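You operate a simulated robot arm through the tools that you are given. There is no shell and no other tool. Be economical: measure what you need, move in short steps, check, and stop when the job is done.

The job below is to be done with a simulated two-armed robot. You get a single attempt, and the scene is never put back.

JOB
Pick up the bottle labelled "soap" from the top of the grey bench with one hand, pass it to the other hand and put it on the top of the heel bench. Set down upright: bottle.
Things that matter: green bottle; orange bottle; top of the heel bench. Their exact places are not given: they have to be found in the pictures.

It is judged by the outcome, as a careful person would: the job done as asked, and still so three seconds after it is handed in. It fails if anything else is knocked over, pushed out of place, dropped, spilled or broken.

ROBOT AND FRAMES
Two 7-joint arms with three-finger grippers on one trunk, on a base that drives. Base frame: it is fixed to the floor where the robot stands at the start and does not move with it; the origin is under the middle of the robot, x ahead of it, y to its left, z up. Units: mm, degrees, N and s.
The left shoulder is at the start at [30, 124, 1008], the right one opposite. With the tool pointing down near the work surface each hand reaches from about 100 to 780 mm from the robot's upright axis, wherever it stands, measured 20 degrees to its own side. Places, roughly: top of the heel bench [600, -4000, 800]. Payload 2.2 kg a hand.
The TCP of each hand is the grasp point between the finger pads, 28 mm short of the fingertips. In the tool frame z runs along the fingers and y along their closing line. The gripper opens to 102 mm. The gripper's body begins 71 mm behind the TCP.
Orientation is told as [roll, pitch, yaw] about the base's x, y, z axes, in that order, counted from this pose: with the fingers straight down and closing along the base's y, the tool's x points along the base's -x, its y along +y and its z along -z.

CONTROLS
- The arms move only by the tool servo_tool. It takes "left_deltas", "right_deltas" or both (then of equal length, played together; a hand with none holds still); each is a list of rows, each a list of 7 numbers: the shift along the base's x, y, z in units of 150 mm (1.0 is 150 mm), then the turn, a rotation vector about the base's x, y, z in units of 45 degrees (1.0 is 45 degrees), then the finger opening in cm, from 0 to 10.2. In form: [[dx, dy, dz, ax, ay, az, claw], ...]. A call has 1 to 10 rows; each row is the pose to reach, as a shift and turn from the pose commanded when the call began. A call with a number of a shift or a turn outside -1 to 1 is refused whole. A row lasts 0.2 s, in which the tool goes at most 50 mm and 8.6 degrees; a call with a longer step from one row to the next is refused whole, and so is a gripper value outside its range. A pose out of reach is approached as far as the arm can. The call stops where the force on the tool passes 40 N (or 10 N more than at its start, if that is more) or the arm is blocked; 0.2 s more then pass. The fingers move at their own pace and stop on an object; they squeeze with about 42 N. The grip force told is the motor's: it shows also when the fingers shut on nothing. Time passes only in rows, and 0.2 s behind the last, so rows that repeat a pose let the fingers close. The reply holds the time, the measured pose of the TCP, the force on the tool along the base axes, the opening and the grip force, in the units named above and with some noise, with the torque about the TCP (base axes, N m) and any sound that the robot's microphone picked up, and new pictures: "views" is both (left out), scene, wrist or none (wrist: the cameras of the hands that moved).
- Cameras (640 x 400 px; columns grow to the right, rows downward): "scene" is now at [21.5, -28.7, 1714]; the picture's right is [-0.48, -0.88, 0.00], its down [-0.72, 0.40, -0.56] and it looks along [0.49, -0.27, -0.83] (base axes); focal length 276 px, centre (320, 200). "left" rides on the left gripper at [72, 38, -86] in its tool frame; the picture's right is [-0.46, 0.89, 0.00], its down [-0.60, -0.32, -0.73] and it looks along [-0.65, -0.34, 0.68] (tool axes); focal length 256 px, centre (320, 200). "right" rides on the right gripper at [69, 44, -86] in its tool frame; the picture's right is [-0.53, 0.85, 0.00], its down [-0.58, -0.36, -0.73] and it looks along [-0.62, -0.39, 0.68] (tool axes); focal length 256 px, centre (320, 200).
- raise_lower(by): slides the trunk up (or, below 0, down) by that many mm; the arms and the scene camera ride with it, the base frame stays. It gives what a move gives, with no picture.
- base_move(legs): drives the robot by 1 to 6 legs, each [ahead, left, turn to the left] in mm, mm and degrees, along the robot's own axes; the way and the turn of a leg run together, so that a leg with both is an arc; at most 1500 mm and 180 degrees a leg. The arms and the cameras ride along, it lands a little off, and it stops where it bumps. It gives what a move gives, and a new picture of the scene camera.
- aim_head(pan, tilt): turns the head with the scene camera to pan (to the left, within 143 degrees either way) and tilt (down, from -29 to 69), counted from straight ahead of the robot. It gives what a move gives, and a new picture of the scene camera.
- locate(camera, pixels): for up to 12 pixels [column, row] of the newest picture of that camera ("zoom" is the newest enlarged one), the place [x, y, z] in the base frame of the surface seen there, good to about 3 mm, but the place of the scene camera against the robot may be out by one fixed shift of up to 18 mm in any direction. It takes no simulated time.
- close_up(camera, box): a new picture of the part [left, top, right, bottom] of that camera's present view, enlarged. It takes no simulated time.
- sign_off(): hands the job in; it is judged then, once.

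Go step by step. Measure first, check grasps and placings, and put right what went wrong. The budget is 80 turns and 260 pictures, counting those below and the enlarged ones. Unless the task says otherwise, let go and move clear before handing in, and close with one line.

The tools are called after ">>>" as name(argument=value, ...) on one line, values as JSON. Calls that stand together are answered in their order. servo_tool: Moves the arms, as the interface text tells. Its arguments: {"type":"object","properties":{"left_deltas":{"type":"array","items":{"type":"array","items":{"type":"number"}}},"right_deltas":{"type":"array","items":{"type":"array","items":{"type":"number"}}},"views":{"type":"string","enum":["both","scene","wrist","none"]}},"required":[]} The other tools are called the same way: raise_lower (by) slides the trunk up or down; base_move (legs) drives the base; aim_head (pan, tilt) turns the head that bears the scene camera; locate (camera, pixels) gives the place of the surface under pixels of a picture; close_up (camera, box) takes an enlarged picture of a part of a camera's view; sign_off () hands the job in.

At the start:

```text
time: 0.0
left_position: [542.5, -0.7, 1111.0]
left_tool_rot: [0.0, 0.0, -0.1]
left_contact_force: [0.1, 0.2, -0.1]
left_torque: [-0.03, 0.01, -0.03]
left_opening: 102.1
left_gripper_force: 0.0
right_position: [339.3, -359.6, 1046.9]
right_tool_rot: [0.0, 0.0, 0.0]
right_contact_force: [-0.1, 1.1, 0.2]
right_torque: [0.0, 0.02, 0.01]
right_opening: 102.2
right_gripper_force: 0.1
trunk travel left (down, up): [-250.0, 290.0]
robot x, y, heading: [0.3, 2.1, 0.0]
head pan, tilt: [-28.9, 55.7]
```

scene: 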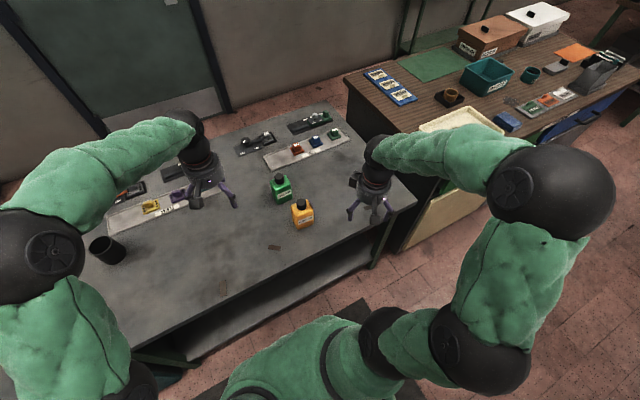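
right: 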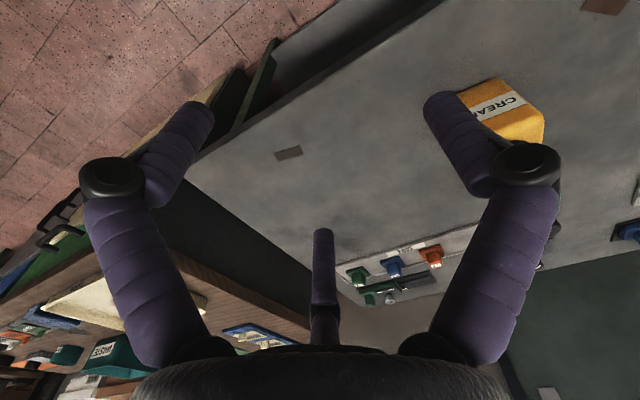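
left: 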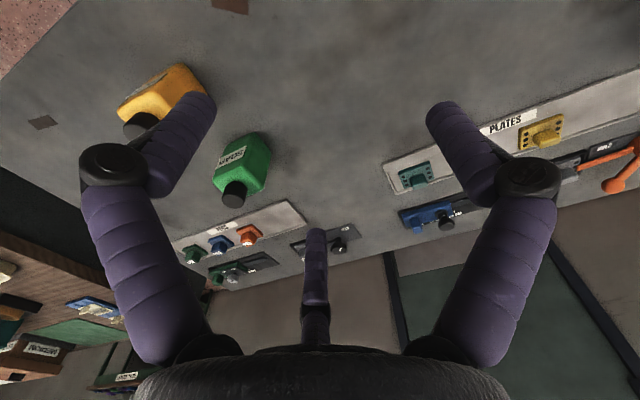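

The right camera reads "CREAM" on the orange bottle (500,105), and the green bottle's label near (235,158) in the left view needs reading. I'll enlarge both and locate them.

>>> close_up(camera="left", box=[100, 50, 300, 220])

>>> close_up(camera="scene", box=[240, 150, 350, 250])

>>> locate(camera="scene", pixels=[[279, 178], [282, 198], [272, 195], [290, 190], [301, 203], [302, 225], [270, 215], [255, 200]])

>>> locate(camera="left", pixels=[[235, 196], [240, 155], [255, 150], [265, 155], [250, 185], [215, 180], [145, 122], [178, 85]])

```text
2.35 times, centred on (200, 135) of left
```

zoom: 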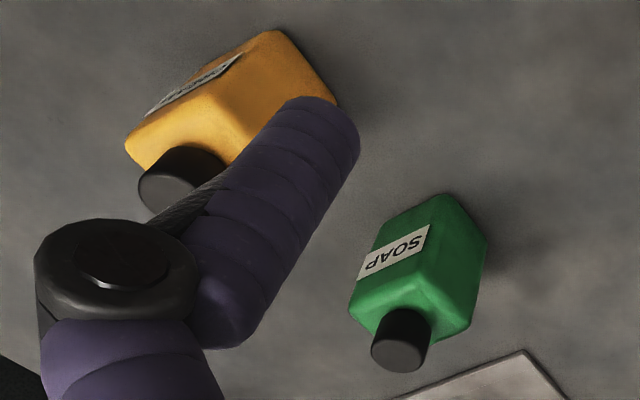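

```text
4.00 times, centred on (295, 200) of scene
```

zoom: 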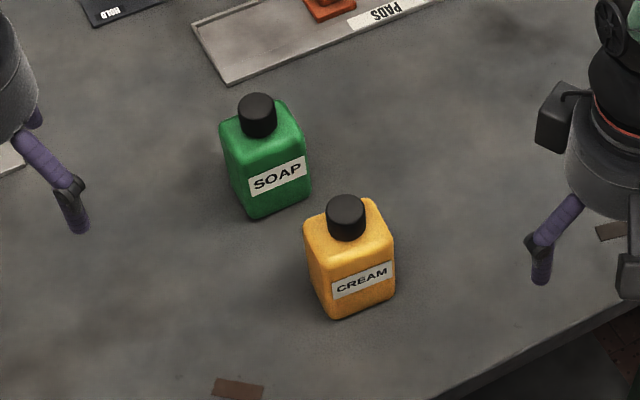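

```text
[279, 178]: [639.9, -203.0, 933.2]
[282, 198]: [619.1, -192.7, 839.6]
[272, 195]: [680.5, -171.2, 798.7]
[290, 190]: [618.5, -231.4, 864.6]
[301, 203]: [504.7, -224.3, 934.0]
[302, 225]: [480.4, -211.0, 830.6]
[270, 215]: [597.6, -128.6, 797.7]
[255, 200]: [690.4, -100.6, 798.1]
```

```text
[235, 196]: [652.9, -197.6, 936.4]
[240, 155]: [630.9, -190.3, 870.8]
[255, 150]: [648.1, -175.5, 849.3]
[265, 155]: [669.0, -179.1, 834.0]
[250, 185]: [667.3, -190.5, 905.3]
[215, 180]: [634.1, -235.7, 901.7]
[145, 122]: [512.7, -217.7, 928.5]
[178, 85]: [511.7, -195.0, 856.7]
```

The green bottle is SOAP, centred near (645,-205), standing on a top at z≈798. I'll measure its faces on the enlarged scene picture to get yaw and size.

>>> locate(camera="zoom", pixels=[[242, 180], [250, 205], [300, 165], [304, 193], [228, 150], [236, 185], [257, 104], [232, 130], [290, 108], [285, 150], [240, 160], [275, 225]])

>>> close_up(camera="scene", box=[262, 165, 302, 210])

```text
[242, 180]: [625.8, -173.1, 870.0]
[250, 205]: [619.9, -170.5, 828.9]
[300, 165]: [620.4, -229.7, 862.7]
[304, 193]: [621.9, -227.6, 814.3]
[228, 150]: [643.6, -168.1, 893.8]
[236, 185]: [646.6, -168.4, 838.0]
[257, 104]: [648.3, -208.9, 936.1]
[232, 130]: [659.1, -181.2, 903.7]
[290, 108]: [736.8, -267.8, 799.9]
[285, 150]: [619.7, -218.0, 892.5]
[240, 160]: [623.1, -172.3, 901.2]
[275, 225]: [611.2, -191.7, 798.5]
```

```text
8.89 times, centred on (282, 188) of scene
```

zoom: 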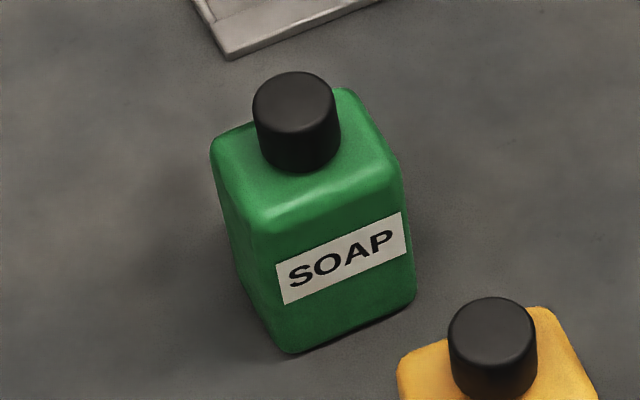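

The soap bottle has yaw ≈0: front face x≈620, y from -168 to -233, shoulder at about 900, cap top at 936. The plan is for the right hand to grip it low from the -y side, tilted 60° from vertical, so the left hand can take it from above. I'll turn the right hand first, up high.

>>> servo_tool(right_deltas=[[0.1, -0.05, 0.05, 0.07, 0.07, -0.12, 10.2], [0.25, -0.1, 0.1, 0.15, 0.15, -0.25, 10.2], [0.4, -0.15, 0.1, 0.22, 0.22, -0.38, 10.2], [0.55, -0.2, 0.1, 0.3, 0.3, -0.51, 10.2], [0.7, -0.25, 0.1, 0.37, 0.37, -0.64, 10.2], [0.8, -0.3, 0.1, 0.44, 0.44, -0.77, 10.2], [0.9, -0.35, 0.1, 0.52, 0.52, -0.9, 10.2]], views="scene")

```text
time: 1.6
left_position: [543.5, -1.5, 1110.5]
left_tool_rot: [0.0, 0.1, 0.0]
left_contact_force: [0.9, 0.3, 0.1]
left_torque: [0.02, 0.03, 0.0]
left_opening: 102.0
left_gripper_force: 0.2
right_position: [474.8, -412.5, 1060.4]
right_tool_rot: [14.7, 29.4, -37.9]
right_contact_force: [0.4, -0.5, -0.9]
right_torque: [0.0, 0.01, -0.04]
right_opening: 101.8
right_gripper_force: 0.1
trunk travel left (down, up): [-250.0, 290.0]
robot x, y, heading: [0.9, 1.6, 0.1]
head pan, tilt: [-28.9, 55.7]
```

scene: 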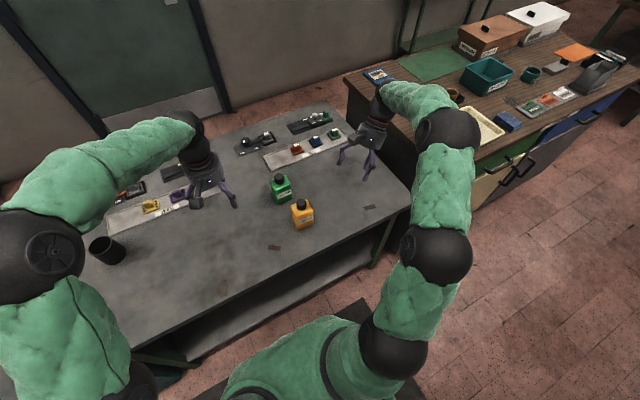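

The right hand is halfway turned and clear. I'll finish the turn and come over toward the bottle's right side.

>>> servo_tool(right_deltas=[[0.14, 0.02, 0, 0.07, 0.07, -0.12, 10.2], [0.28, 0.08, 0, 0.15, 0.15, -0.25, 10.2], [0.42, 0.15, 0, 0.22, 0.22, -0.38, 10.2], [0.56, 0.22, -0.05, 0.3, 0.3, -0.51, 10.2], [0.7, 0.3, -0.1, 0.37, 0.37, -0.64, 10.2], [0.85, 0.38, -0.2, 0.44, 0.44, -0.77, 10.2], [1.0, 0.45, -0.3, 0.52, 0.52, -0.9, 10.2]])

```text
time: 3.2
left_position: [543.5, -2.2, 1110.4]
left_tool_rot: [0.0, 0.0, -0.1]
left_contact_force: [0.3, -0.2, -0.3]
left_torque: [-0.03, 0.0, -0.04]
left_opening: 102.1
left_gripper_force: 0.0
right_position: [626.6, -345.5, 1015.5]
right_tool_rot: [-0.1, 60.1, -90.5]
right_contact_force: [0.1, 0.3, 0.9]
right_torque: [0.02, 0.01, 0.02]
right_opening: 102.1
right_gripper_force: 0.1
trunk travel left (down, up): [-250.0, 290.0]
robot x, y, heading: [2.2, 1.1, -0.0]
head pan, tilt: [-28.9, 55.7]
```

scene: 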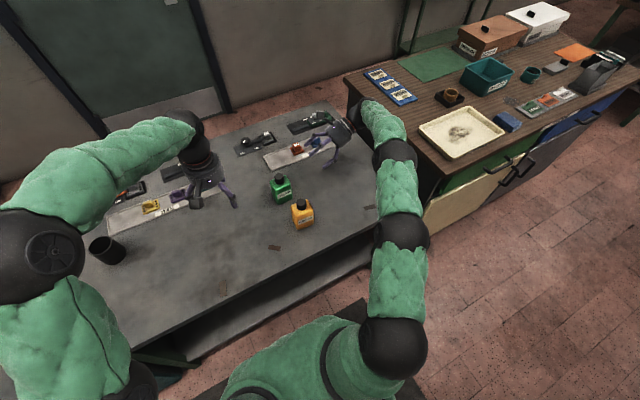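
right: 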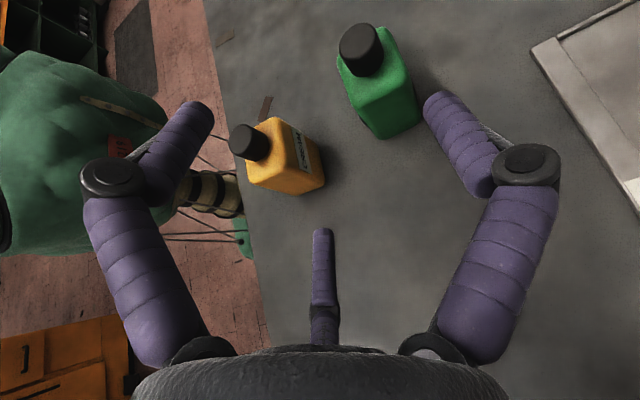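

Orientation is right. I'll measure the bottle with the right wrist camera, and check what the structure at (322,240) between the fingers is.

>>> locate(camera="right", pixels=[[360, 45], [350, 85], [380, 105], [400, 100], [375, 132], [418, 122], [322, 232], [322, 300], [198, 105], [438, 98], [405, 65], [385, 85]])

>>> close_up(camera="scene", box=[260, 100, 400, 230])

>>> close_up(camera="right", box=[310, 10, 440, 150])

```text
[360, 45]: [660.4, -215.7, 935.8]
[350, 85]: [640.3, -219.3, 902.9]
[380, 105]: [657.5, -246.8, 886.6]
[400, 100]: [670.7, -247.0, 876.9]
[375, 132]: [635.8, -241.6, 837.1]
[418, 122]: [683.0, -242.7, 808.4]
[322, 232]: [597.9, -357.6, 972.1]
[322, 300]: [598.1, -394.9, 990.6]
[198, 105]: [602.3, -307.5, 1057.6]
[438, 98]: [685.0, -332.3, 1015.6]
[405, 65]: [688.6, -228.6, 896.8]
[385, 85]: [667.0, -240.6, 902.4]
```

```text
3.08 times, centred on (330, 165) of scene
```

zoom: 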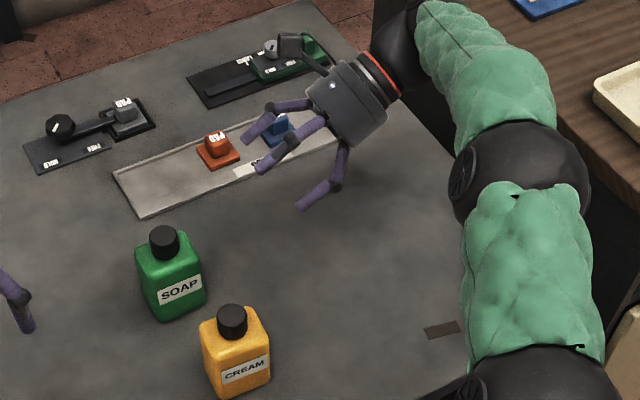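

```text
2.86 times, centred on (375, 80) of right
```

zoom: 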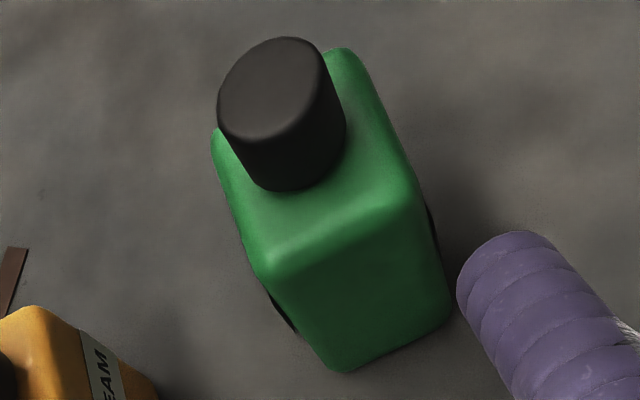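

The pictures show three finger-like parts: (198,105), (438,98) and (322,232). I'll close and look at how they move in free air before relying on the stated two-finger shape.

>>> servo_tool(right_deltas=[[0, 0, 0, 0, 0, 0, 3], [0, 0, 0, 0, 0, 0, 3], [0, 0, 0, 0, 0, 0, 3]])

>>> close_up(camera="scene", box=[290, 100, 380, 180])

```text
time: 4.0
left_position: [541.9, -1.3, 1111.8]
left_tool_rot: [0.1, 0.0, 0.0]
left_contact_force: [-0.6, -0.1, -0.4]
left_torque: [-0.03, 0.02, 0.01]
left_opening: 102.1
left_gripper_force: 0.1
right_position: [624.7, -345.0, 1017.3]
right_tool_rot: [-0.1, 60.2, -90.2]
right_contact_force: [-0.1, 0.2, 0.3]
right_torque: [0.0, 0.01, -0.01]
right_opening: 29.8
right_gripper_force: 0.1
trunk travel left (down, up): [-250.0, 290.0]
robot x, y, heading: [-3.1, 0.5, -0.1]
head pan, tilt: [-28.9, 55.7]
```

scene: 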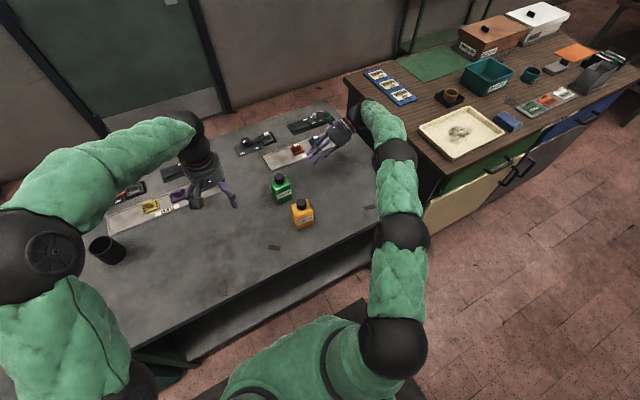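
right: 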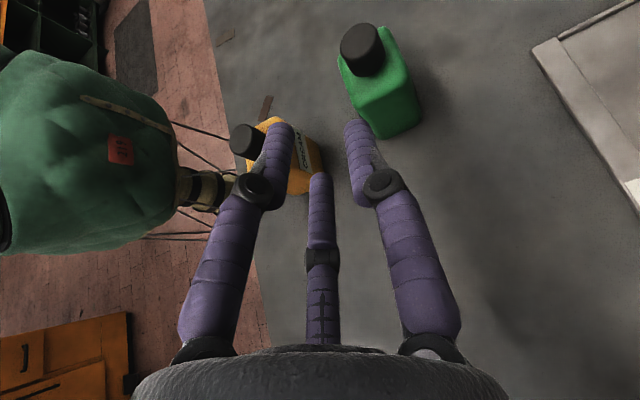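

```text
5.00 times, centred on (335, 140) of scene
```

zoom: 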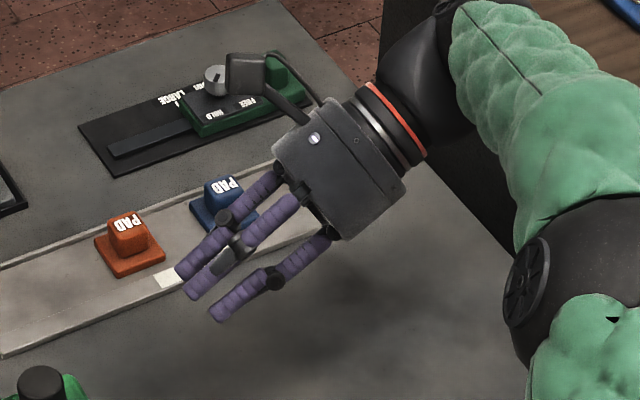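

The hand does show three fingers closing radially. I'll measure their tips at this 30 mm opening.

>>> locate(camera="right", pixels=[[286, 130], [320, 178], [357, 126], [260, 185], [322, 255], [382, 182]])

```text
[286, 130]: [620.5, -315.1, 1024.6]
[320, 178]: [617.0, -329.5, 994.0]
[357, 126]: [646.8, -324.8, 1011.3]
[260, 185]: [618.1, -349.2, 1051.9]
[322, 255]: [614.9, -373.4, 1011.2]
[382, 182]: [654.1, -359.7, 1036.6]
```

The rendering shows three fingers, while the interface says two fingers 14 mm wide. I'll test with a harmless touch: lower the tilted open hand over bare bench at (625,-345). A real lower finger would touch at TCP z≈855, but two thin fingers should clear at 832.

>>> servo_tool(right_deltas=[[0, 0, -0.2, 0, 0, 0, 10.2], [0, 0, -0.45, 0, 0, 0, 10.2], [0, 0, -0.7, 0, 0, 0, 10.2], [0, 0, -0.85, 0, 0, 0, 10.2], [0, 0, -0.92, 0, 0, 0, 10.2], [0, 0, -0.96, 0, 0, 0, 10.2], [0, 0, -1.0, 0, 0, 0, 10.2]], views="wrist")

```text
time: 5.6
left_position: [542.4, -1.1, 1110.7]
left_tool_rot: [-0.1, 0.1, 0.0]
left_contact_force: [-0.3, -0.3, 0.9]
left_torque: [-0.01, 0.05, 0.0]
left_opening: 102.1
left_gripper_force: 0.1
right_position: [624.0, -345.4, 866.6]
right_tool_rot: [-0.1, 60.1, -90.3]
right_contact_force: [0.5, -0.1, 0.4]
right_torque: [-0.01, -0.01, 0.03]
right_opening: 102.2
right_gripper_force: 0.1
trunk travel left (down, up): [-250.0, 290.0]
robot x, y, heading: [-0.1, 3.4, -0.1]
head pan, tilt: [-28.9, 55.7]
```

right: 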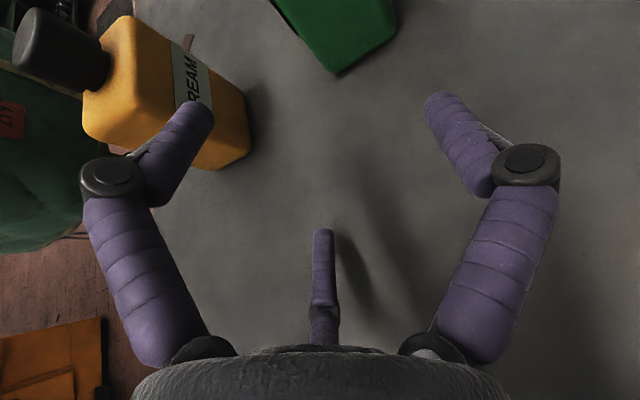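

>>> servo_tool(right_deltas=[[0, 0, -0.05, 0, 0, 0, 10.2], [0, 0, -0.1, 0, 0, 0, 10.2], [0, 0, -0.14, 0, 0, 0, 10.2], [0, 0, -0.18, 0, 0, 0, 10.2], [0, 0, -0.22, 0, 0, 0, 10.2]], views="both")

```text
time: 6.8
left_position: [541.7, -0.3, 1111.4]
left_tool_rot: [0.0, 0.1, -0.1]
left_contact_force: [-0.2, 0.2, -0.1]
left_torque: [0.01, 0.02, -0.01]
left_opening: 102.0
left_gripper_force: 0.0
right_position: [623.3, -345.0, 841.2]
right_tool_rot: [0.0, 60.1, -90.1]
right_contact_force: [-1.7, -4.5, 5.8]
right_torque: [-0.27, 0.28, 0.11]
right_opening: 101.1
right_gripper_force: 0.2
right hand out of reach, approached as far as the arm can: row 5
trunk travel left (down, up): [-250.0, 290.0]
robot x, y, heading: [-2.4, 3.3, 0.3]
head pan, tilt: [-28.9, 55.7]
```

scene: 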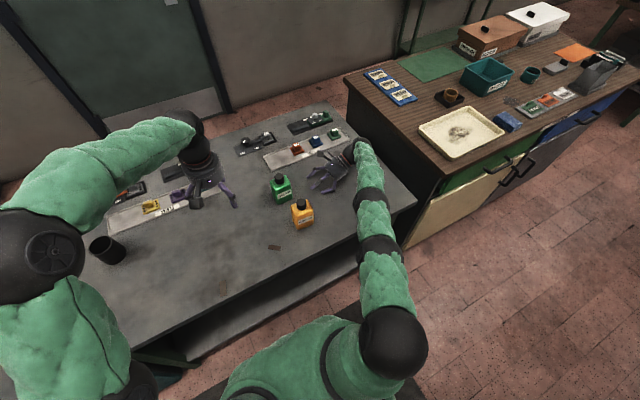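
right: 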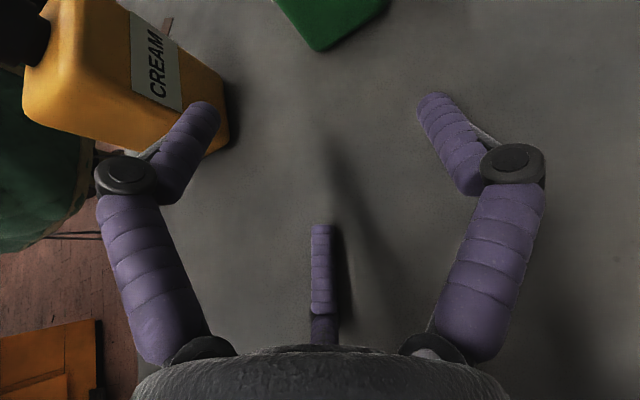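

Contact came at TCP z≈841 with torque matching the lower finger, so the hand really has three fingers: one at tool +y and two at about (±50, -27) in tool x,y. The tilted side grip still works at TCP z≈848 if the bottle sits about 14 mm toward tool +y. I'll back up to the pre-grasp and look.

>>> servo_tool(right_deltas=[[0, 0, 0.2, 0, 0, 0, 10.2], [0.07, 0.07, 0.4, 0, 0, 0, 10.2], [0.14, 0.13, 0.5, 0, 0, 0, 10.2], [0.14, 0.13, 0.5, 0, 0, 0, 10.2]], views="wrist")

```text
time: 7.8
left_position: [543.0, -1.0, 1111.3]
left_tool_rot: [0.0, -0.1, 0.1]
left_contact_force: [0.0, -0.1, -0.7]
left_torque: [0.02, 0.04, 0.05]
left_opening: 101.9
left_gripper_force: 0.0
right_position: [645.6, -324.1, 916.7]
right_tool_rot: [-0.2, 60.1, -90.2]
right_contact_force: [0.0, -0.1, -0.2]
right_torque: [0.01, 0.01, 0.01]
right_opening: 102.0
right_gripper_force: 0.2
trunk travel left (down, up): [-250.0, 290.0]
robot x, y, heading: [-1.3, 2.5, 0.3]
head pan, tilt: [-28.9, 55.7]
```

right: 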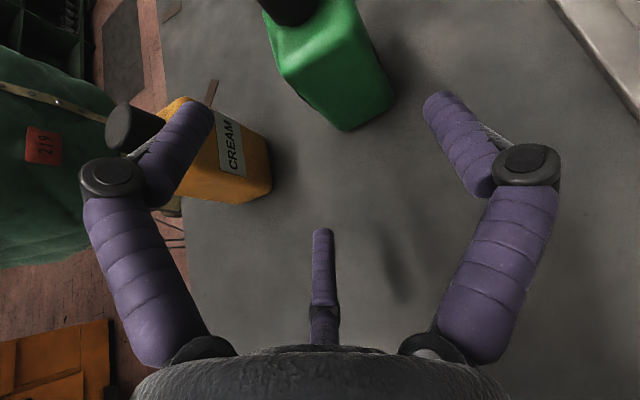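

I'll measure the bottle precisely from this nearer view with both wrist cameras.

>>> locate(camera="right", pixels=[[295, 88], [340, 126], [385, 100], [330, 70], [345, 35], [283, 65], [390, 90], [352, 80], [315, 107], [370, 118]])

>>> locate(camera="left", pixels=[[225, 160], [245, 150], [228, 172], [260, 148], [260, 165], [232, 201], [228, 150]])

>>> close_up(camera="right", box=[240, 0, 420, 140])

```text
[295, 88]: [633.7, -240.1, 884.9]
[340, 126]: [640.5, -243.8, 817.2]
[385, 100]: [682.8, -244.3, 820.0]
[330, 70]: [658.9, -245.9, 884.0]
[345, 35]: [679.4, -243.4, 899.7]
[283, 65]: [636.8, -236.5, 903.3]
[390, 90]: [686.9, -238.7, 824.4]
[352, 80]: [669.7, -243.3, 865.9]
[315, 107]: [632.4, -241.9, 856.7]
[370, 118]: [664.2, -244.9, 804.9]
```

```text
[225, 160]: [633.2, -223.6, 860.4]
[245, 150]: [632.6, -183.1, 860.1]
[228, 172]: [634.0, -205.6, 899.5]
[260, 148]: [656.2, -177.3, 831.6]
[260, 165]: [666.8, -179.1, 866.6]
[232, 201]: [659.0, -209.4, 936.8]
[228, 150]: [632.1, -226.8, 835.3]
```

```text
2.86 times, centred on (330, 70) of right
```

zoom: 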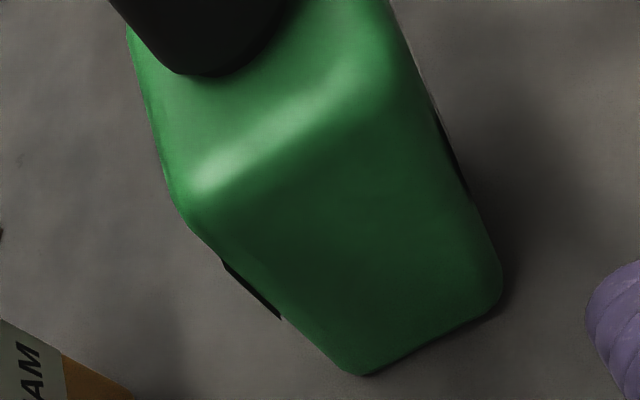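

Bottle spans x 632–688 and y -245 to -177, centre (660,-211). Insert along the fingers' axis to (646,-211,849), stopping a little short to check.

>>> servo_tool(right_deltas=[[0, 0.1, -0.06, 0, 0, 0, 10.2], [0, 0.2, -0.12, 0, 0, 0, 10.2], [0, 0.3, -0.18, 0, 0, 0, 10.2], [0, 0.4, -0.24, 0, 0, 0, 10.2], [0, 0.5, -0.3, 0, 0, 0, 10.2]], views="both")

>>> close_up(camera="scene", box=[250, 130, 370, 230])

```text
time: 9.0
left_position: [542.1, -0.7, 1112.1]
left_tool_rot: [0.0, 0.0, 0.0]
left_contact_force: [-0.2, -0.5, -0.7]
left_torque: [0.03, -0.03, 0.02]
left_opening: 101.8
left_gripper_force: 0.1
right_position: [645.0, -248.5, 869.8]
right_tool_rot: [-0.2, 60.1, -90.1]
right_contact_force: [-0.4, 0.1, -1.7]
right_torque: [0.0, 0.0, 0.04]
right_opening: 101.9
right_gripper_force: 0.2
trunk travel left (down, up): [-250.0, 290.0]
robot x, y, heading: [3.0, -0.9, 0.3]
head pan, tilt: [-28.9, 55.7]
```

scene: 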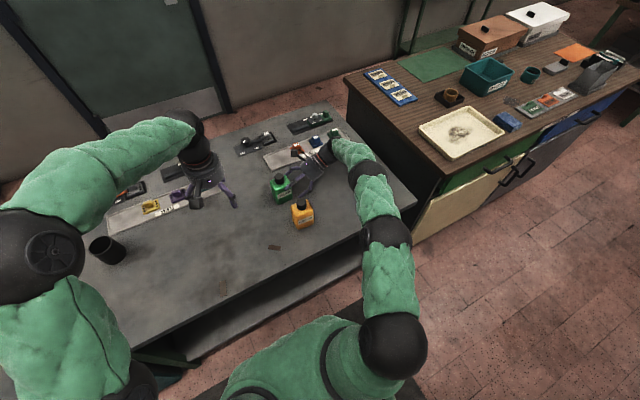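
right: 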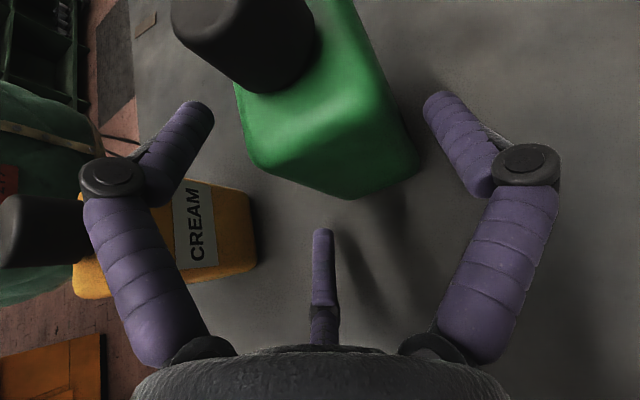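

```text
4.00 times, centred on (310, 180) of scene
```

zoom: 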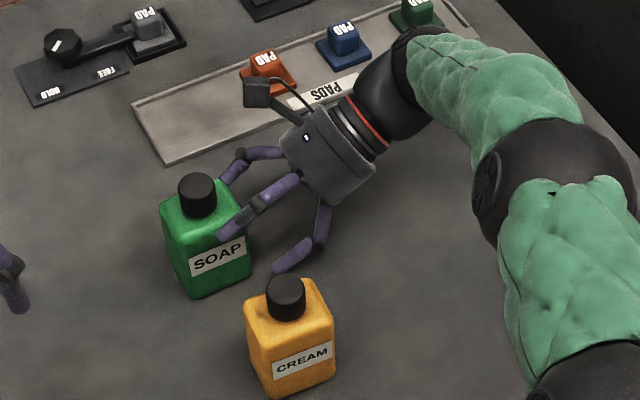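

Now about 37 mm short. I'll check the clearance between the two front-side fingers and the bottle's front face (x=632).

>>> locate(camera="right", pixels=[[211, 112], [205, 125], [195, 150], [180, 175], [333, 240], [333, 270], [426, 108], [440, 140], [240, 110], [260, 175], [413, 150]])

```text
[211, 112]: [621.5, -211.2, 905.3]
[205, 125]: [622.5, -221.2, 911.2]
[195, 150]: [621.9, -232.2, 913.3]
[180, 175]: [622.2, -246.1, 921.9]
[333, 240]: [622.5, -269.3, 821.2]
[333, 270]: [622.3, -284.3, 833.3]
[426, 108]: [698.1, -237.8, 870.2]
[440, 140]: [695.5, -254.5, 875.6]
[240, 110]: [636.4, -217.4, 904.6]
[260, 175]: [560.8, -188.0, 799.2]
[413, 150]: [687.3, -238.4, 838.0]
```

Clearance is about 10 mm at the front and 8 mm at the back. Finish the insertion, then close.

>>> servo_tool(right_deltas=[[0, 0.08, -0.045, 0, 0, 0, 10.2], [0, 0.16, -0.09, 0, 0, 0, 10.2], [0, 0.23, -0.13, 0, 0, 0, 10.2], [0, 0.23, -0.13, 0, 0, 0, 10.2]], views="wrist")

```text
time: 10.0
left_position: [542.3, -0.5, 1111.6]
left_tool_rot: [-0.1, 0.0, 0.0]
left_contact_force: [-0.1, 0.5, 0.7]
left_torque: [0.01, -0.01, 0.01]
left_opening: 101.8
left_gripper_force: 0.0
right_position: [644.1, -214.6, 852.7]
right_tool_rot: [-0.1, 60.1, -90.2]
right_contact_force: [0.0, -3.0, 3.0]
right_torque: [-0.16, 0.09, 0.04]
right_opening: 103.1
right_gripper_force: 0.0
trunk travel left (down, up): [-250.0, 290.0]
robot x, y, heading: [0.9, 1.4, 0.1]
head pan, tilt: [-28.9, 55.7]
```

right: 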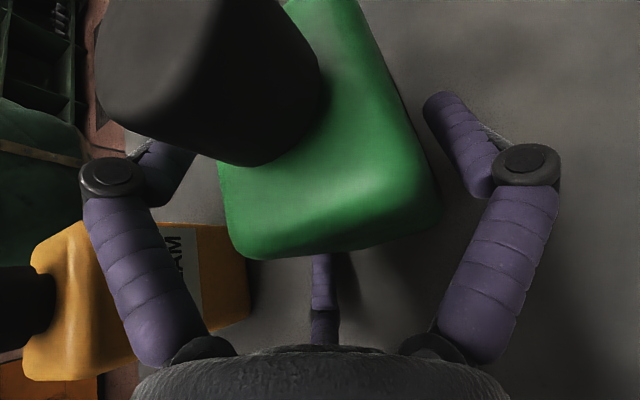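

A light 3 N reading suggests the lower finger is just touching the bench, so I'll raise 4 mm and close.

>>> servo_tool(right_deltas=[[0, 0, 0.027, 0, 0, 0, 10.2], [0, 0, 0.027, 0, 0, 0, 9], [0, 0, 0.027, 0, 0, 0, 8.2], [0, 0, 0.027, 0, 0, 0, 7.5], [0, 0, 0.027, 0, 0, 0, 6.5], [0, 0, 0.027, 0, 0, 0, 5.0], [0, 0, 0.027, 0, 0, 0, 3.0], [0, 0, 0.027, 0, 0, 0, 3.0]], views="both")

>>> close_up(camera="scene", box=[250, 130, 370, 230])

```text
time: 11.8
left_position: [542.4, -0.2, 1111.2]
left_tool_rot: [0.0, 0.0, 0.0]
left_contact_force: [0.5, -1.2, 0.0]
left_torque: [0.01, 0.0, 0.0]
left_opening: 102.3
left_gripper_force: 0.0
right_position: [644.2, -214.4, 856.6]
right_tool_rot: [0.0, 60.2, -90.0]
right_contact_force: [2.0, 1.2, 3.4]
right_torque: [-0.02, -0.36, -0.02]
right_opening: 81.0
right_gripper_force: 42.0
trunk travel left (down, up): [-250.0, 290.0]
robot x, y, heading: [1.4, -0.5, -0.0]
head pan, tilt: [-28.9, 55.7]
```

scene: 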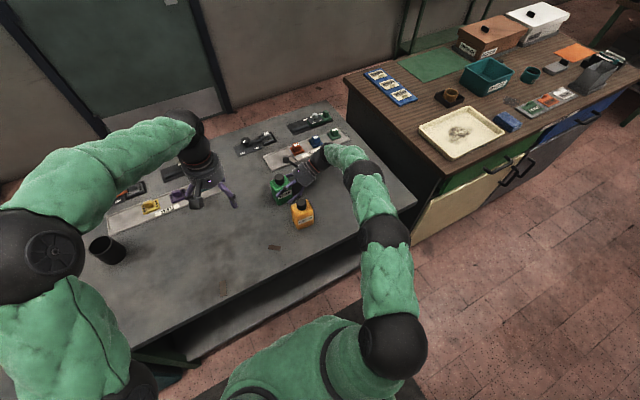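
right: 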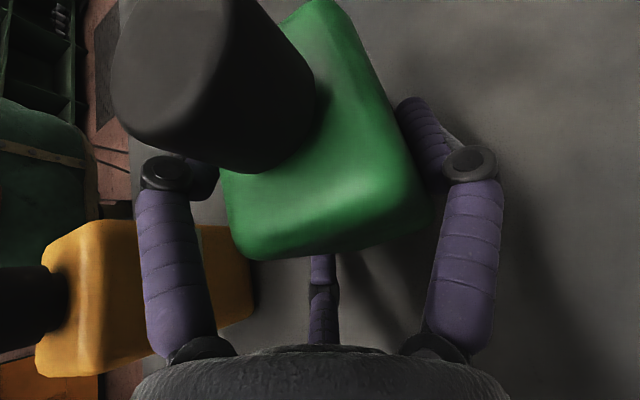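

```text
4.00 times, centred on (310, 180) of scene
```

zoom: 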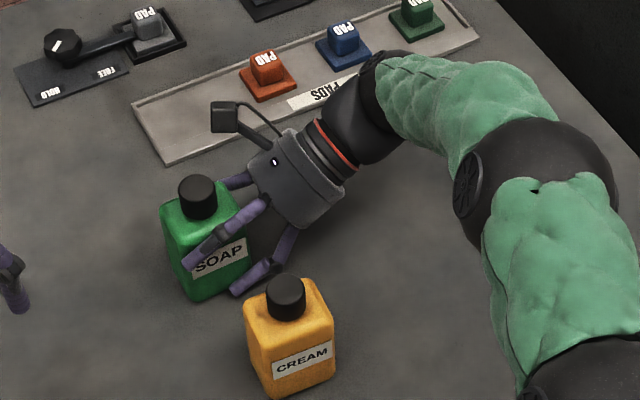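

The grip is firm (81 mm opening, 42 N) with the bottle still upright. Lift straight up.

>>> servo_tool(right_deltas=[[0, 0, 0.07, 0, 0, 0, 3.0], [0, 0, 0.15, 0, 0, 0, 3.0], [0, 0, 0.3, 0, 0, 0, 3.0], [0, 0, 0.5, 0, 0, 0, 3.0], [0, 0, 0.7, 0, 0, 0, 3.0], [0, 0, 0.9, 0, 0, 0, 3.0], [0, 0, 1.0, 0, 0, 0, 3.0]], views="both")

>>> close_up(camera="scene", box=[240, 110, 370, 220])

```text
time: 13.4
left_position: [542.8, -0.8, 1110.9]
left_tool_rot: [0.0, 0.0, -0.1]
left_contact_force: [0.0, -0.2, -0.3]
left_torque: [0.02, 0.02, 0.02]
left_opening: 102.0
left_gripper_force: 0.0
right_position: [645.9, -215.0, 1003.3]
right_tool_rot: [-0.2, 60.1, -90.1]
right_contact_force: [-0.4, -0.1, -4.2]
right_torque: [0.01, 0.05, 0.01]
right_opening: 81.1
right_gripper_force: 41.8
trunk travel left (down, up): [-250.0, 290.0]
robot x, y, heading: [1.5, 0.7, -0.2]
head pan, tilt: [-28.9, 55.7]
```

scene: 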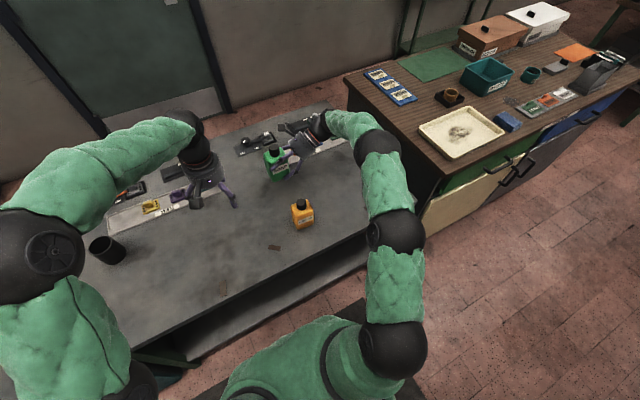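
right: 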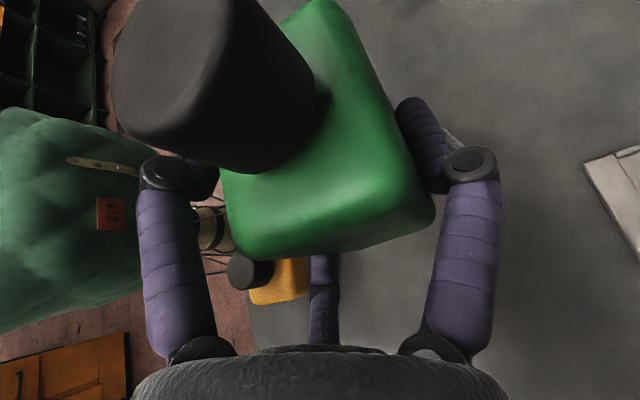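

```text
3.64 times, centred on (305, 165) of scene
```

zoom: 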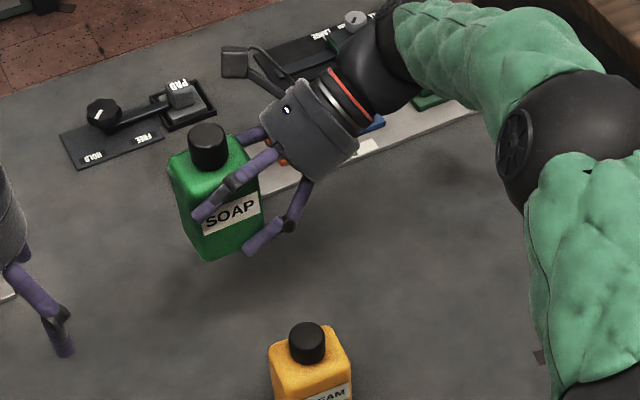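

The bottle is held upright about 147 mm up, weighing about 4 N. Before the handover I'll measure the right hand's camera bracket and body edge (zoom (240,60), (275,110)) so the left hand can pass them.

>>> locate(camera="zoom", pixels=[[235, 52], [240, 68], [268, 60], [270, 75], [208, 130], [208, 148], [270, 105], [295, 85], [262, 132], [280, 155], [245, 135], [233, 180]])

```text
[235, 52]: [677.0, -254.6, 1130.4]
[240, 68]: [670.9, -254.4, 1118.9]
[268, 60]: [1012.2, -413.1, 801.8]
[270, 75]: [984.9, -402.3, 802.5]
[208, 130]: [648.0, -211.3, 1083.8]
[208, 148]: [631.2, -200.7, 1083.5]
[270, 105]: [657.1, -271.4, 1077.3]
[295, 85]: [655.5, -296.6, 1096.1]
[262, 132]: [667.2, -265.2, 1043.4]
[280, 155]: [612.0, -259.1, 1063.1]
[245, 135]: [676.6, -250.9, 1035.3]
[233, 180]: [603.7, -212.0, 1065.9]
```

The right camera sits at about (+28,-45) from the cap centre, up to z≈1140. I'll raise and yaw the left hand by 34° so its finger gap faces that camera, and bring the bottle to the middle.

>>> servo_tool(left_deltas=[[0, 0, 0.2, 0, 0, 0.1, 10.2], [0, 0, 0.45, 0, 0, 0.2, 10.2], [0, 0, 0.7, 0, 0, 0.3, 10.2], [0, 0, 0.9, 0, 0, 0.4, 10.2], [0, 0, 0.95, 0, 0, 0.5, 9], [0, 0, 0.95, 0, 0, 0.6, 8], [0, 0, 0.95, 0, 0, 0.7, 7], [0, 0, 0.95, 0, 0, 0.756, 6]], right_deltas=[[0, 0, 0, 0, 0, 0, 3.0], [-0.05, 0.05, 0, 0, 0, 0, 3.0], [-0.15, 0.15, 0, 0, 0, 0, 3.0], [-0.3, 0.35, 0, 0, 0, 0, 3.0], [-0.45, 0.55, 0, 0, 0, 0, 3.0], [-0.6, 0.75, 0, 0, 0, 0, 3.0], [-0.75, 0.92, 0, 0, 0, 0, 3.0], [-0.8, 1.0, 0, 0, 0, 0, 3.0]], views="both")

>>> close_up(camera="left", box=[100, 0, 540, 300])

```text
time: 15.2
left_position: [543.4, -0.7, 1253.0]
left_tool_rot: [0.0, 0.0, 34.1]
left_contact_force: [0.2, 0.1, 0.2]
left_torque: [-0.04, 0.05, 0.01]
left_opening: 59.8
left_gripper_force: 0.0
right_position: [525.0, -63.2, 1005.4]
right_tool_rot: [-0.2, 60.0, -90.3]
right_contact_force: [0.6, 0.5, -4.9]
right_torque: [-0.04, 0.07, 0.01]
right_opening: 80.9
right_gripper_force: 41.9
trunk travel left (down, up): [-250.0, 290.0]
robot x, y, heading: [-2.4, -0.6, -0.2]
head pan, tilt: [-28.9, 55.7]
```

scene: 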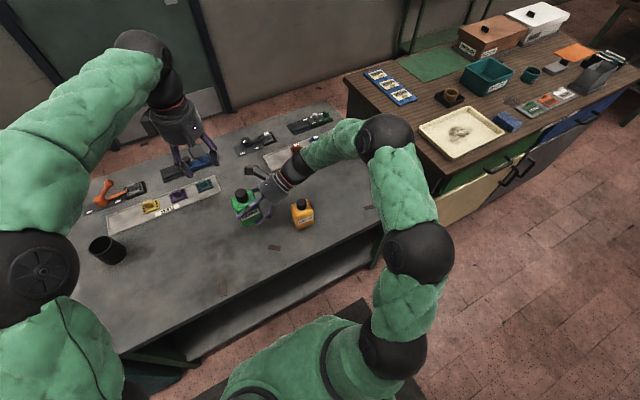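
right: 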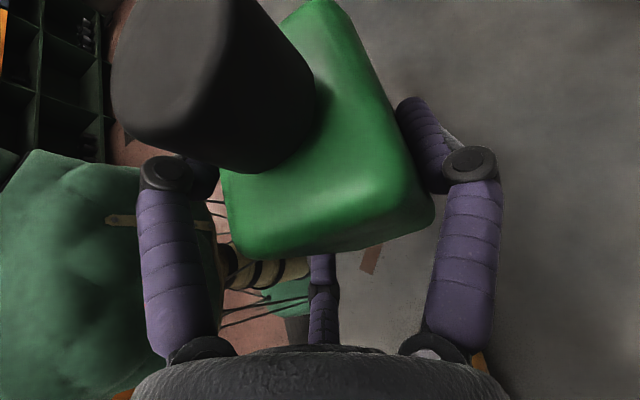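
left: 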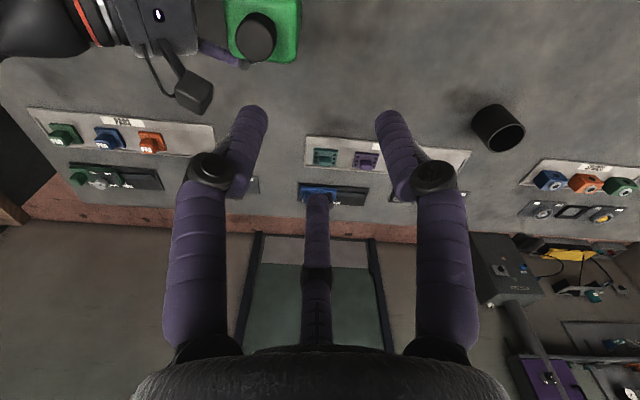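

```text
1.33 times, centred on (320, 150) of left
```

zoom: 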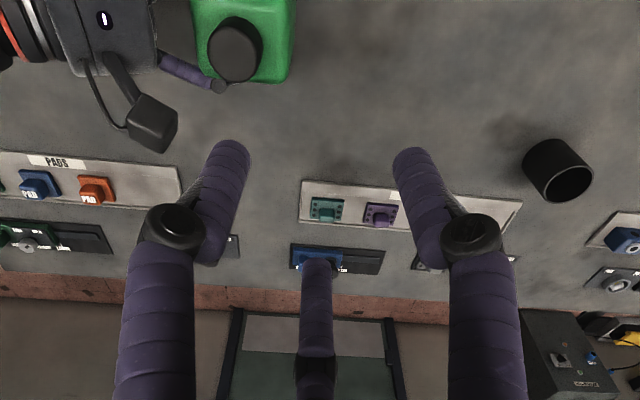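

The left camera sees the cap at (257,37) and the right camera bracket at (195,95). I'll locate both.

>>> locate(camera="left", pixels=[[250, 40], [258, 30], [265, 45], [243, 35], [272, 30], [195, 95], [190, 80], [205, 100], [285, 55], [185, 55], [170, 30], [228, 60]])

>>> close_up(camera="left", box=[140, 0, 320, 115])

```text
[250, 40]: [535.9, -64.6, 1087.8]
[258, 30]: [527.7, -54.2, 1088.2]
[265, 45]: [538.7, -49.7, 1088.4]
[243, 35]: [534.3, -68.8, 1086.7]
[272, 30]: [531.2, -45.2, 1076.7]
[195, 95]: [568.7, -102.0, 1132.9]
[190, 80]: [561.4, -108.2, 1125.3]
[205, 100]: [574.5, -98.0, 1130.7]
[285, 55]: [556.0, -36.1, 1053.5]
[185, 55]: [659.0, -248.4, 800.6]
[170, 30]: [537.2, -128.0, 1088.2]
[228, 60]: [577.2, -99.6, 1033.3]
```

```text
3.48 times, centred on (230, 58) of left
```

zoom: 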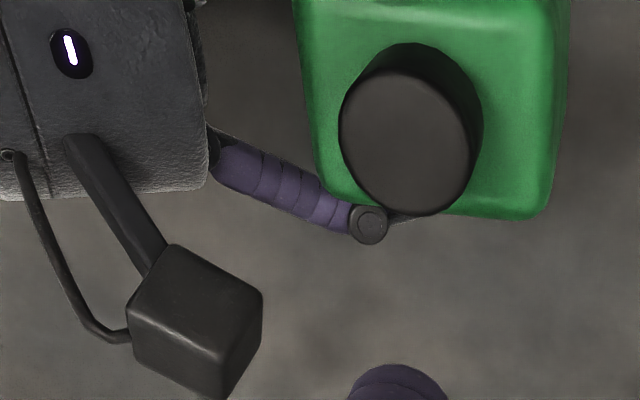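

Cap centre is (538,-60), top at 1088, diameter ≈36 mm, and the right camera's nearest corner is well inside the gap between left fingers. Move left over the cap and descend partway.

>>> servo_tool(left_deltas=[[-0.01, -0.13, 0, 0, 0, 0, 7], [-0.03, -0.27, 0, 0, 0, 0, 7], [-0.036, -0.395, -0.05, 0, 0, 0, 7], [-0.036, -0.395, -0.2, 0, 0, 0, 7], [-0.036, -0.395, -0.4, 0, 0, 0, 7], [-0.036, -0.395, -0.6, 0, 0, 0, 7], [-0.036, -0.395, -0.7, 0, 0, 0, 7]], views="both")

>>> close_up(camera="scene", box=[180, 120, 320, 250])

```text
time: 16.8
left_position: [538.5, -60.4, 1146.5]
left_tool_rot: [0.0, 0.1, 34.1]
left_contact_force: [-0.3, -0.3, -0.1]
left_torque: [-0.03, 0.01, 0.0]
left_opening: 69.7
left_gripper_force: 0.1
right_position: [525.3, -63.5, 1004.4]
right_tool_rot: [-0.2, 60.2, -90.3]
right_contact_force: [-0.1, -0.2, -3.0]
right_torque: [0.03, 0.03, 0.02]
right_opening: 81.0
right_gripper_force: 42.1
trunk travel left (down, up): [-250.0, 290.0]
robot x, y, heading: [-2.1, -1.4, 0.1]
head pan, tilt: [-28.9, 55.7]
```

scene: 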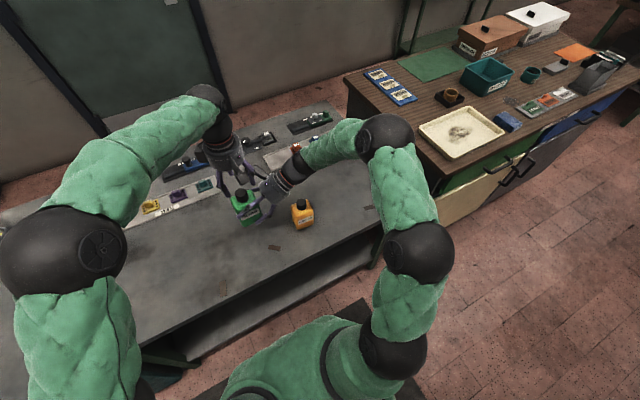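
left: 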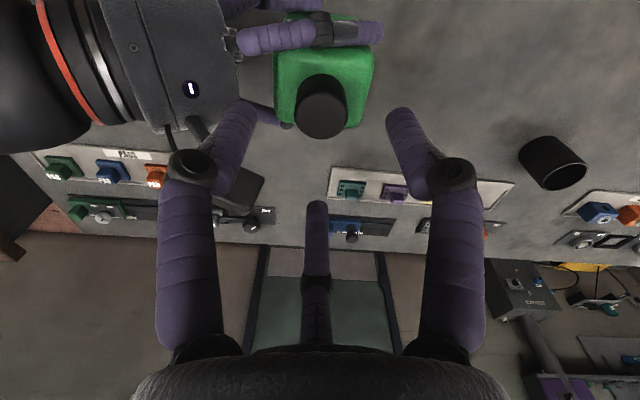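

```text
3.08 times, centred on (250, 185) of scene
```

zoom: 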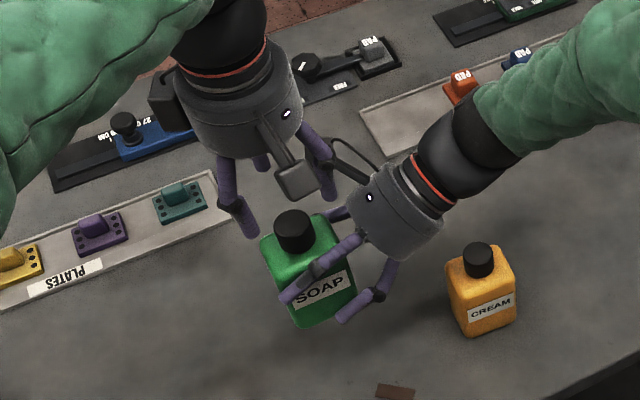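

Fingers straddle the cap, with the right camera in the gap. I'll verify alignment of the cap once more at (322,100).

>>> locate(camera="left", pixels=[[322, 118], [300, 118], [345, 118], [322, 100], [322, 134], [232, 120], [395, 118], [317, 205], [235, 185], [355, 110]])

>>> close_up(camera="left", box=[180, 0, 460, 220])

```text
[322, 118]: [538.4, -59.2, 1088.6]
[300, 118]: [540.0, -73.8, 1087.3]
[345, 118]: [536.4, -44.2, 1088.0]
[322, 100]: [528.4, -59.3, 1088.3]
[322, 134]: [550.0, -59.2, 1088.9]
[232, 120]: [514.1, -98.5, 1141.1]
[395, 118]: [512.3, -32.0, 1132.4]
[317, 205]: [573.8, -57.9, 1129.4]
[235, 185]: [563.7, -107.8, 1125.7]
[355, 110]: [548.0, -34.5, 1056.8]
```

```text
1.82 times, centred on (320, 110) of left
```

zoom: 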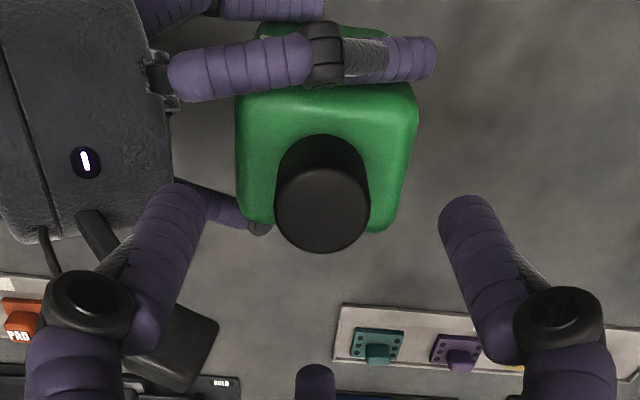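

Cap centre is confirmed at (538,-59). I'll check the right hand's upper finger (276,37) and (323,28) against where the left fingertips will land.

>>> locate(camera="left", pixels=[[276, 37], [276, 50], [323, 28], [325, 44], [360, 32], [375, 32], [290, 50], [240, 70], [250, 90], [355, 43]])

```text
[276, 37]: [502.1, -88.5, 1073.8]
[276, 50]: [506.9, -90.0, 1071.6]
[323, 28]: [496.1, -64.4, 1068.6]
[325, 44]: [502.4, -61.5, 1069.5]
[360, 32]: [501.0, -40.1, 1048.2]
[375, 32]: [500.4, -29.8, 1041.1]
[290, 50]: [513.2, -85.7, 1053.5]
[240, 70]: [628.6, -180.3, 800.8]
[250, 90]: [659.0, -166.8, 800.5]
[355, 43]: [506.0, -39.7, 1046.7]
```

The right upper finger's inner edge at x≈510 would leave only about 3 mm, so I'll yaw the left hand 12° more and close it to 56 mm before descending to 1090.

>>> servo_tool(left_deltas=[[0, 0.007, 0, 0, 0, 0.13, 6], [0, 0.007, 0, 0, 0, 0.267, 5.6], [0, 0.007, -0.08, 0, 0, 0.267, 5.6], [0, 0.007, -0.16, 0, 0, 0.267, 5.6], [0, 0.007, -0.24, 0, 0, 0.267, 5.6], [0, 0.007, -0.31, 0, 0, 0.267, 5.6], [0, 0.007, -0.377, 0, 0, 0.267, 5.6]], views="wrist")

>>> close_up(camera="left", box=[180, 0, 460, 220])

>>> close_up(camera="scene", box=[190, 130, 320, 250])

```text
time: 18.4
left_position: [537.6, -58.1, 1091.4]
left_tool_rot: [0.0, 0.0, 46.1]
left_contact_force: [-0.2, 0.5, 0.5]
left_torque: [0.04, 0.01, 0.0]
left_opening: 56.0
left_gripper_force: 0.1
right_position: [524.1, -63.4, 1007.1]
right_tool_rot: [-0.2, 60.1, -90.3]
right_contact_force: [0.2, 0.4, -3.3]
right_torque: [-0.01, 0.05, 0.01]
right_opening: 80.8
right_gripper_force: 42.1
trunk travel left (down, up): [-250.0, 290.0]
robot x, y, heading: [-1.3, 2.0, 0.1]
head pan, tilt: [-28.9, 55.7]
```

left: 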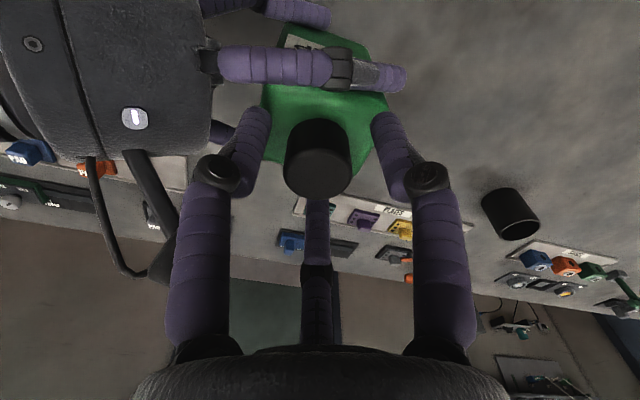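

```text
1.82 times, centred on (320, 110) of left
```

zoom: 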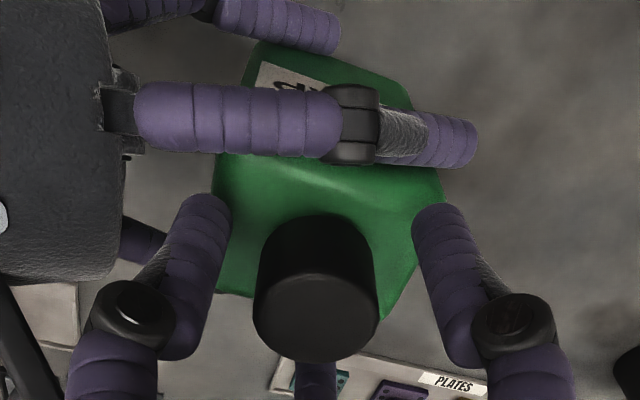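

```text
3.33 times, centred on (255, 190) of scene
```

zoom: 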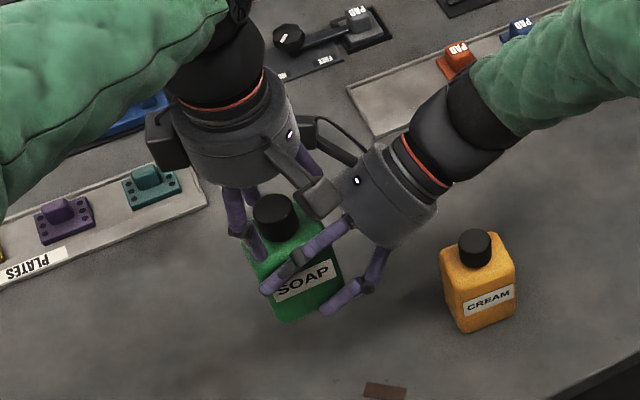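

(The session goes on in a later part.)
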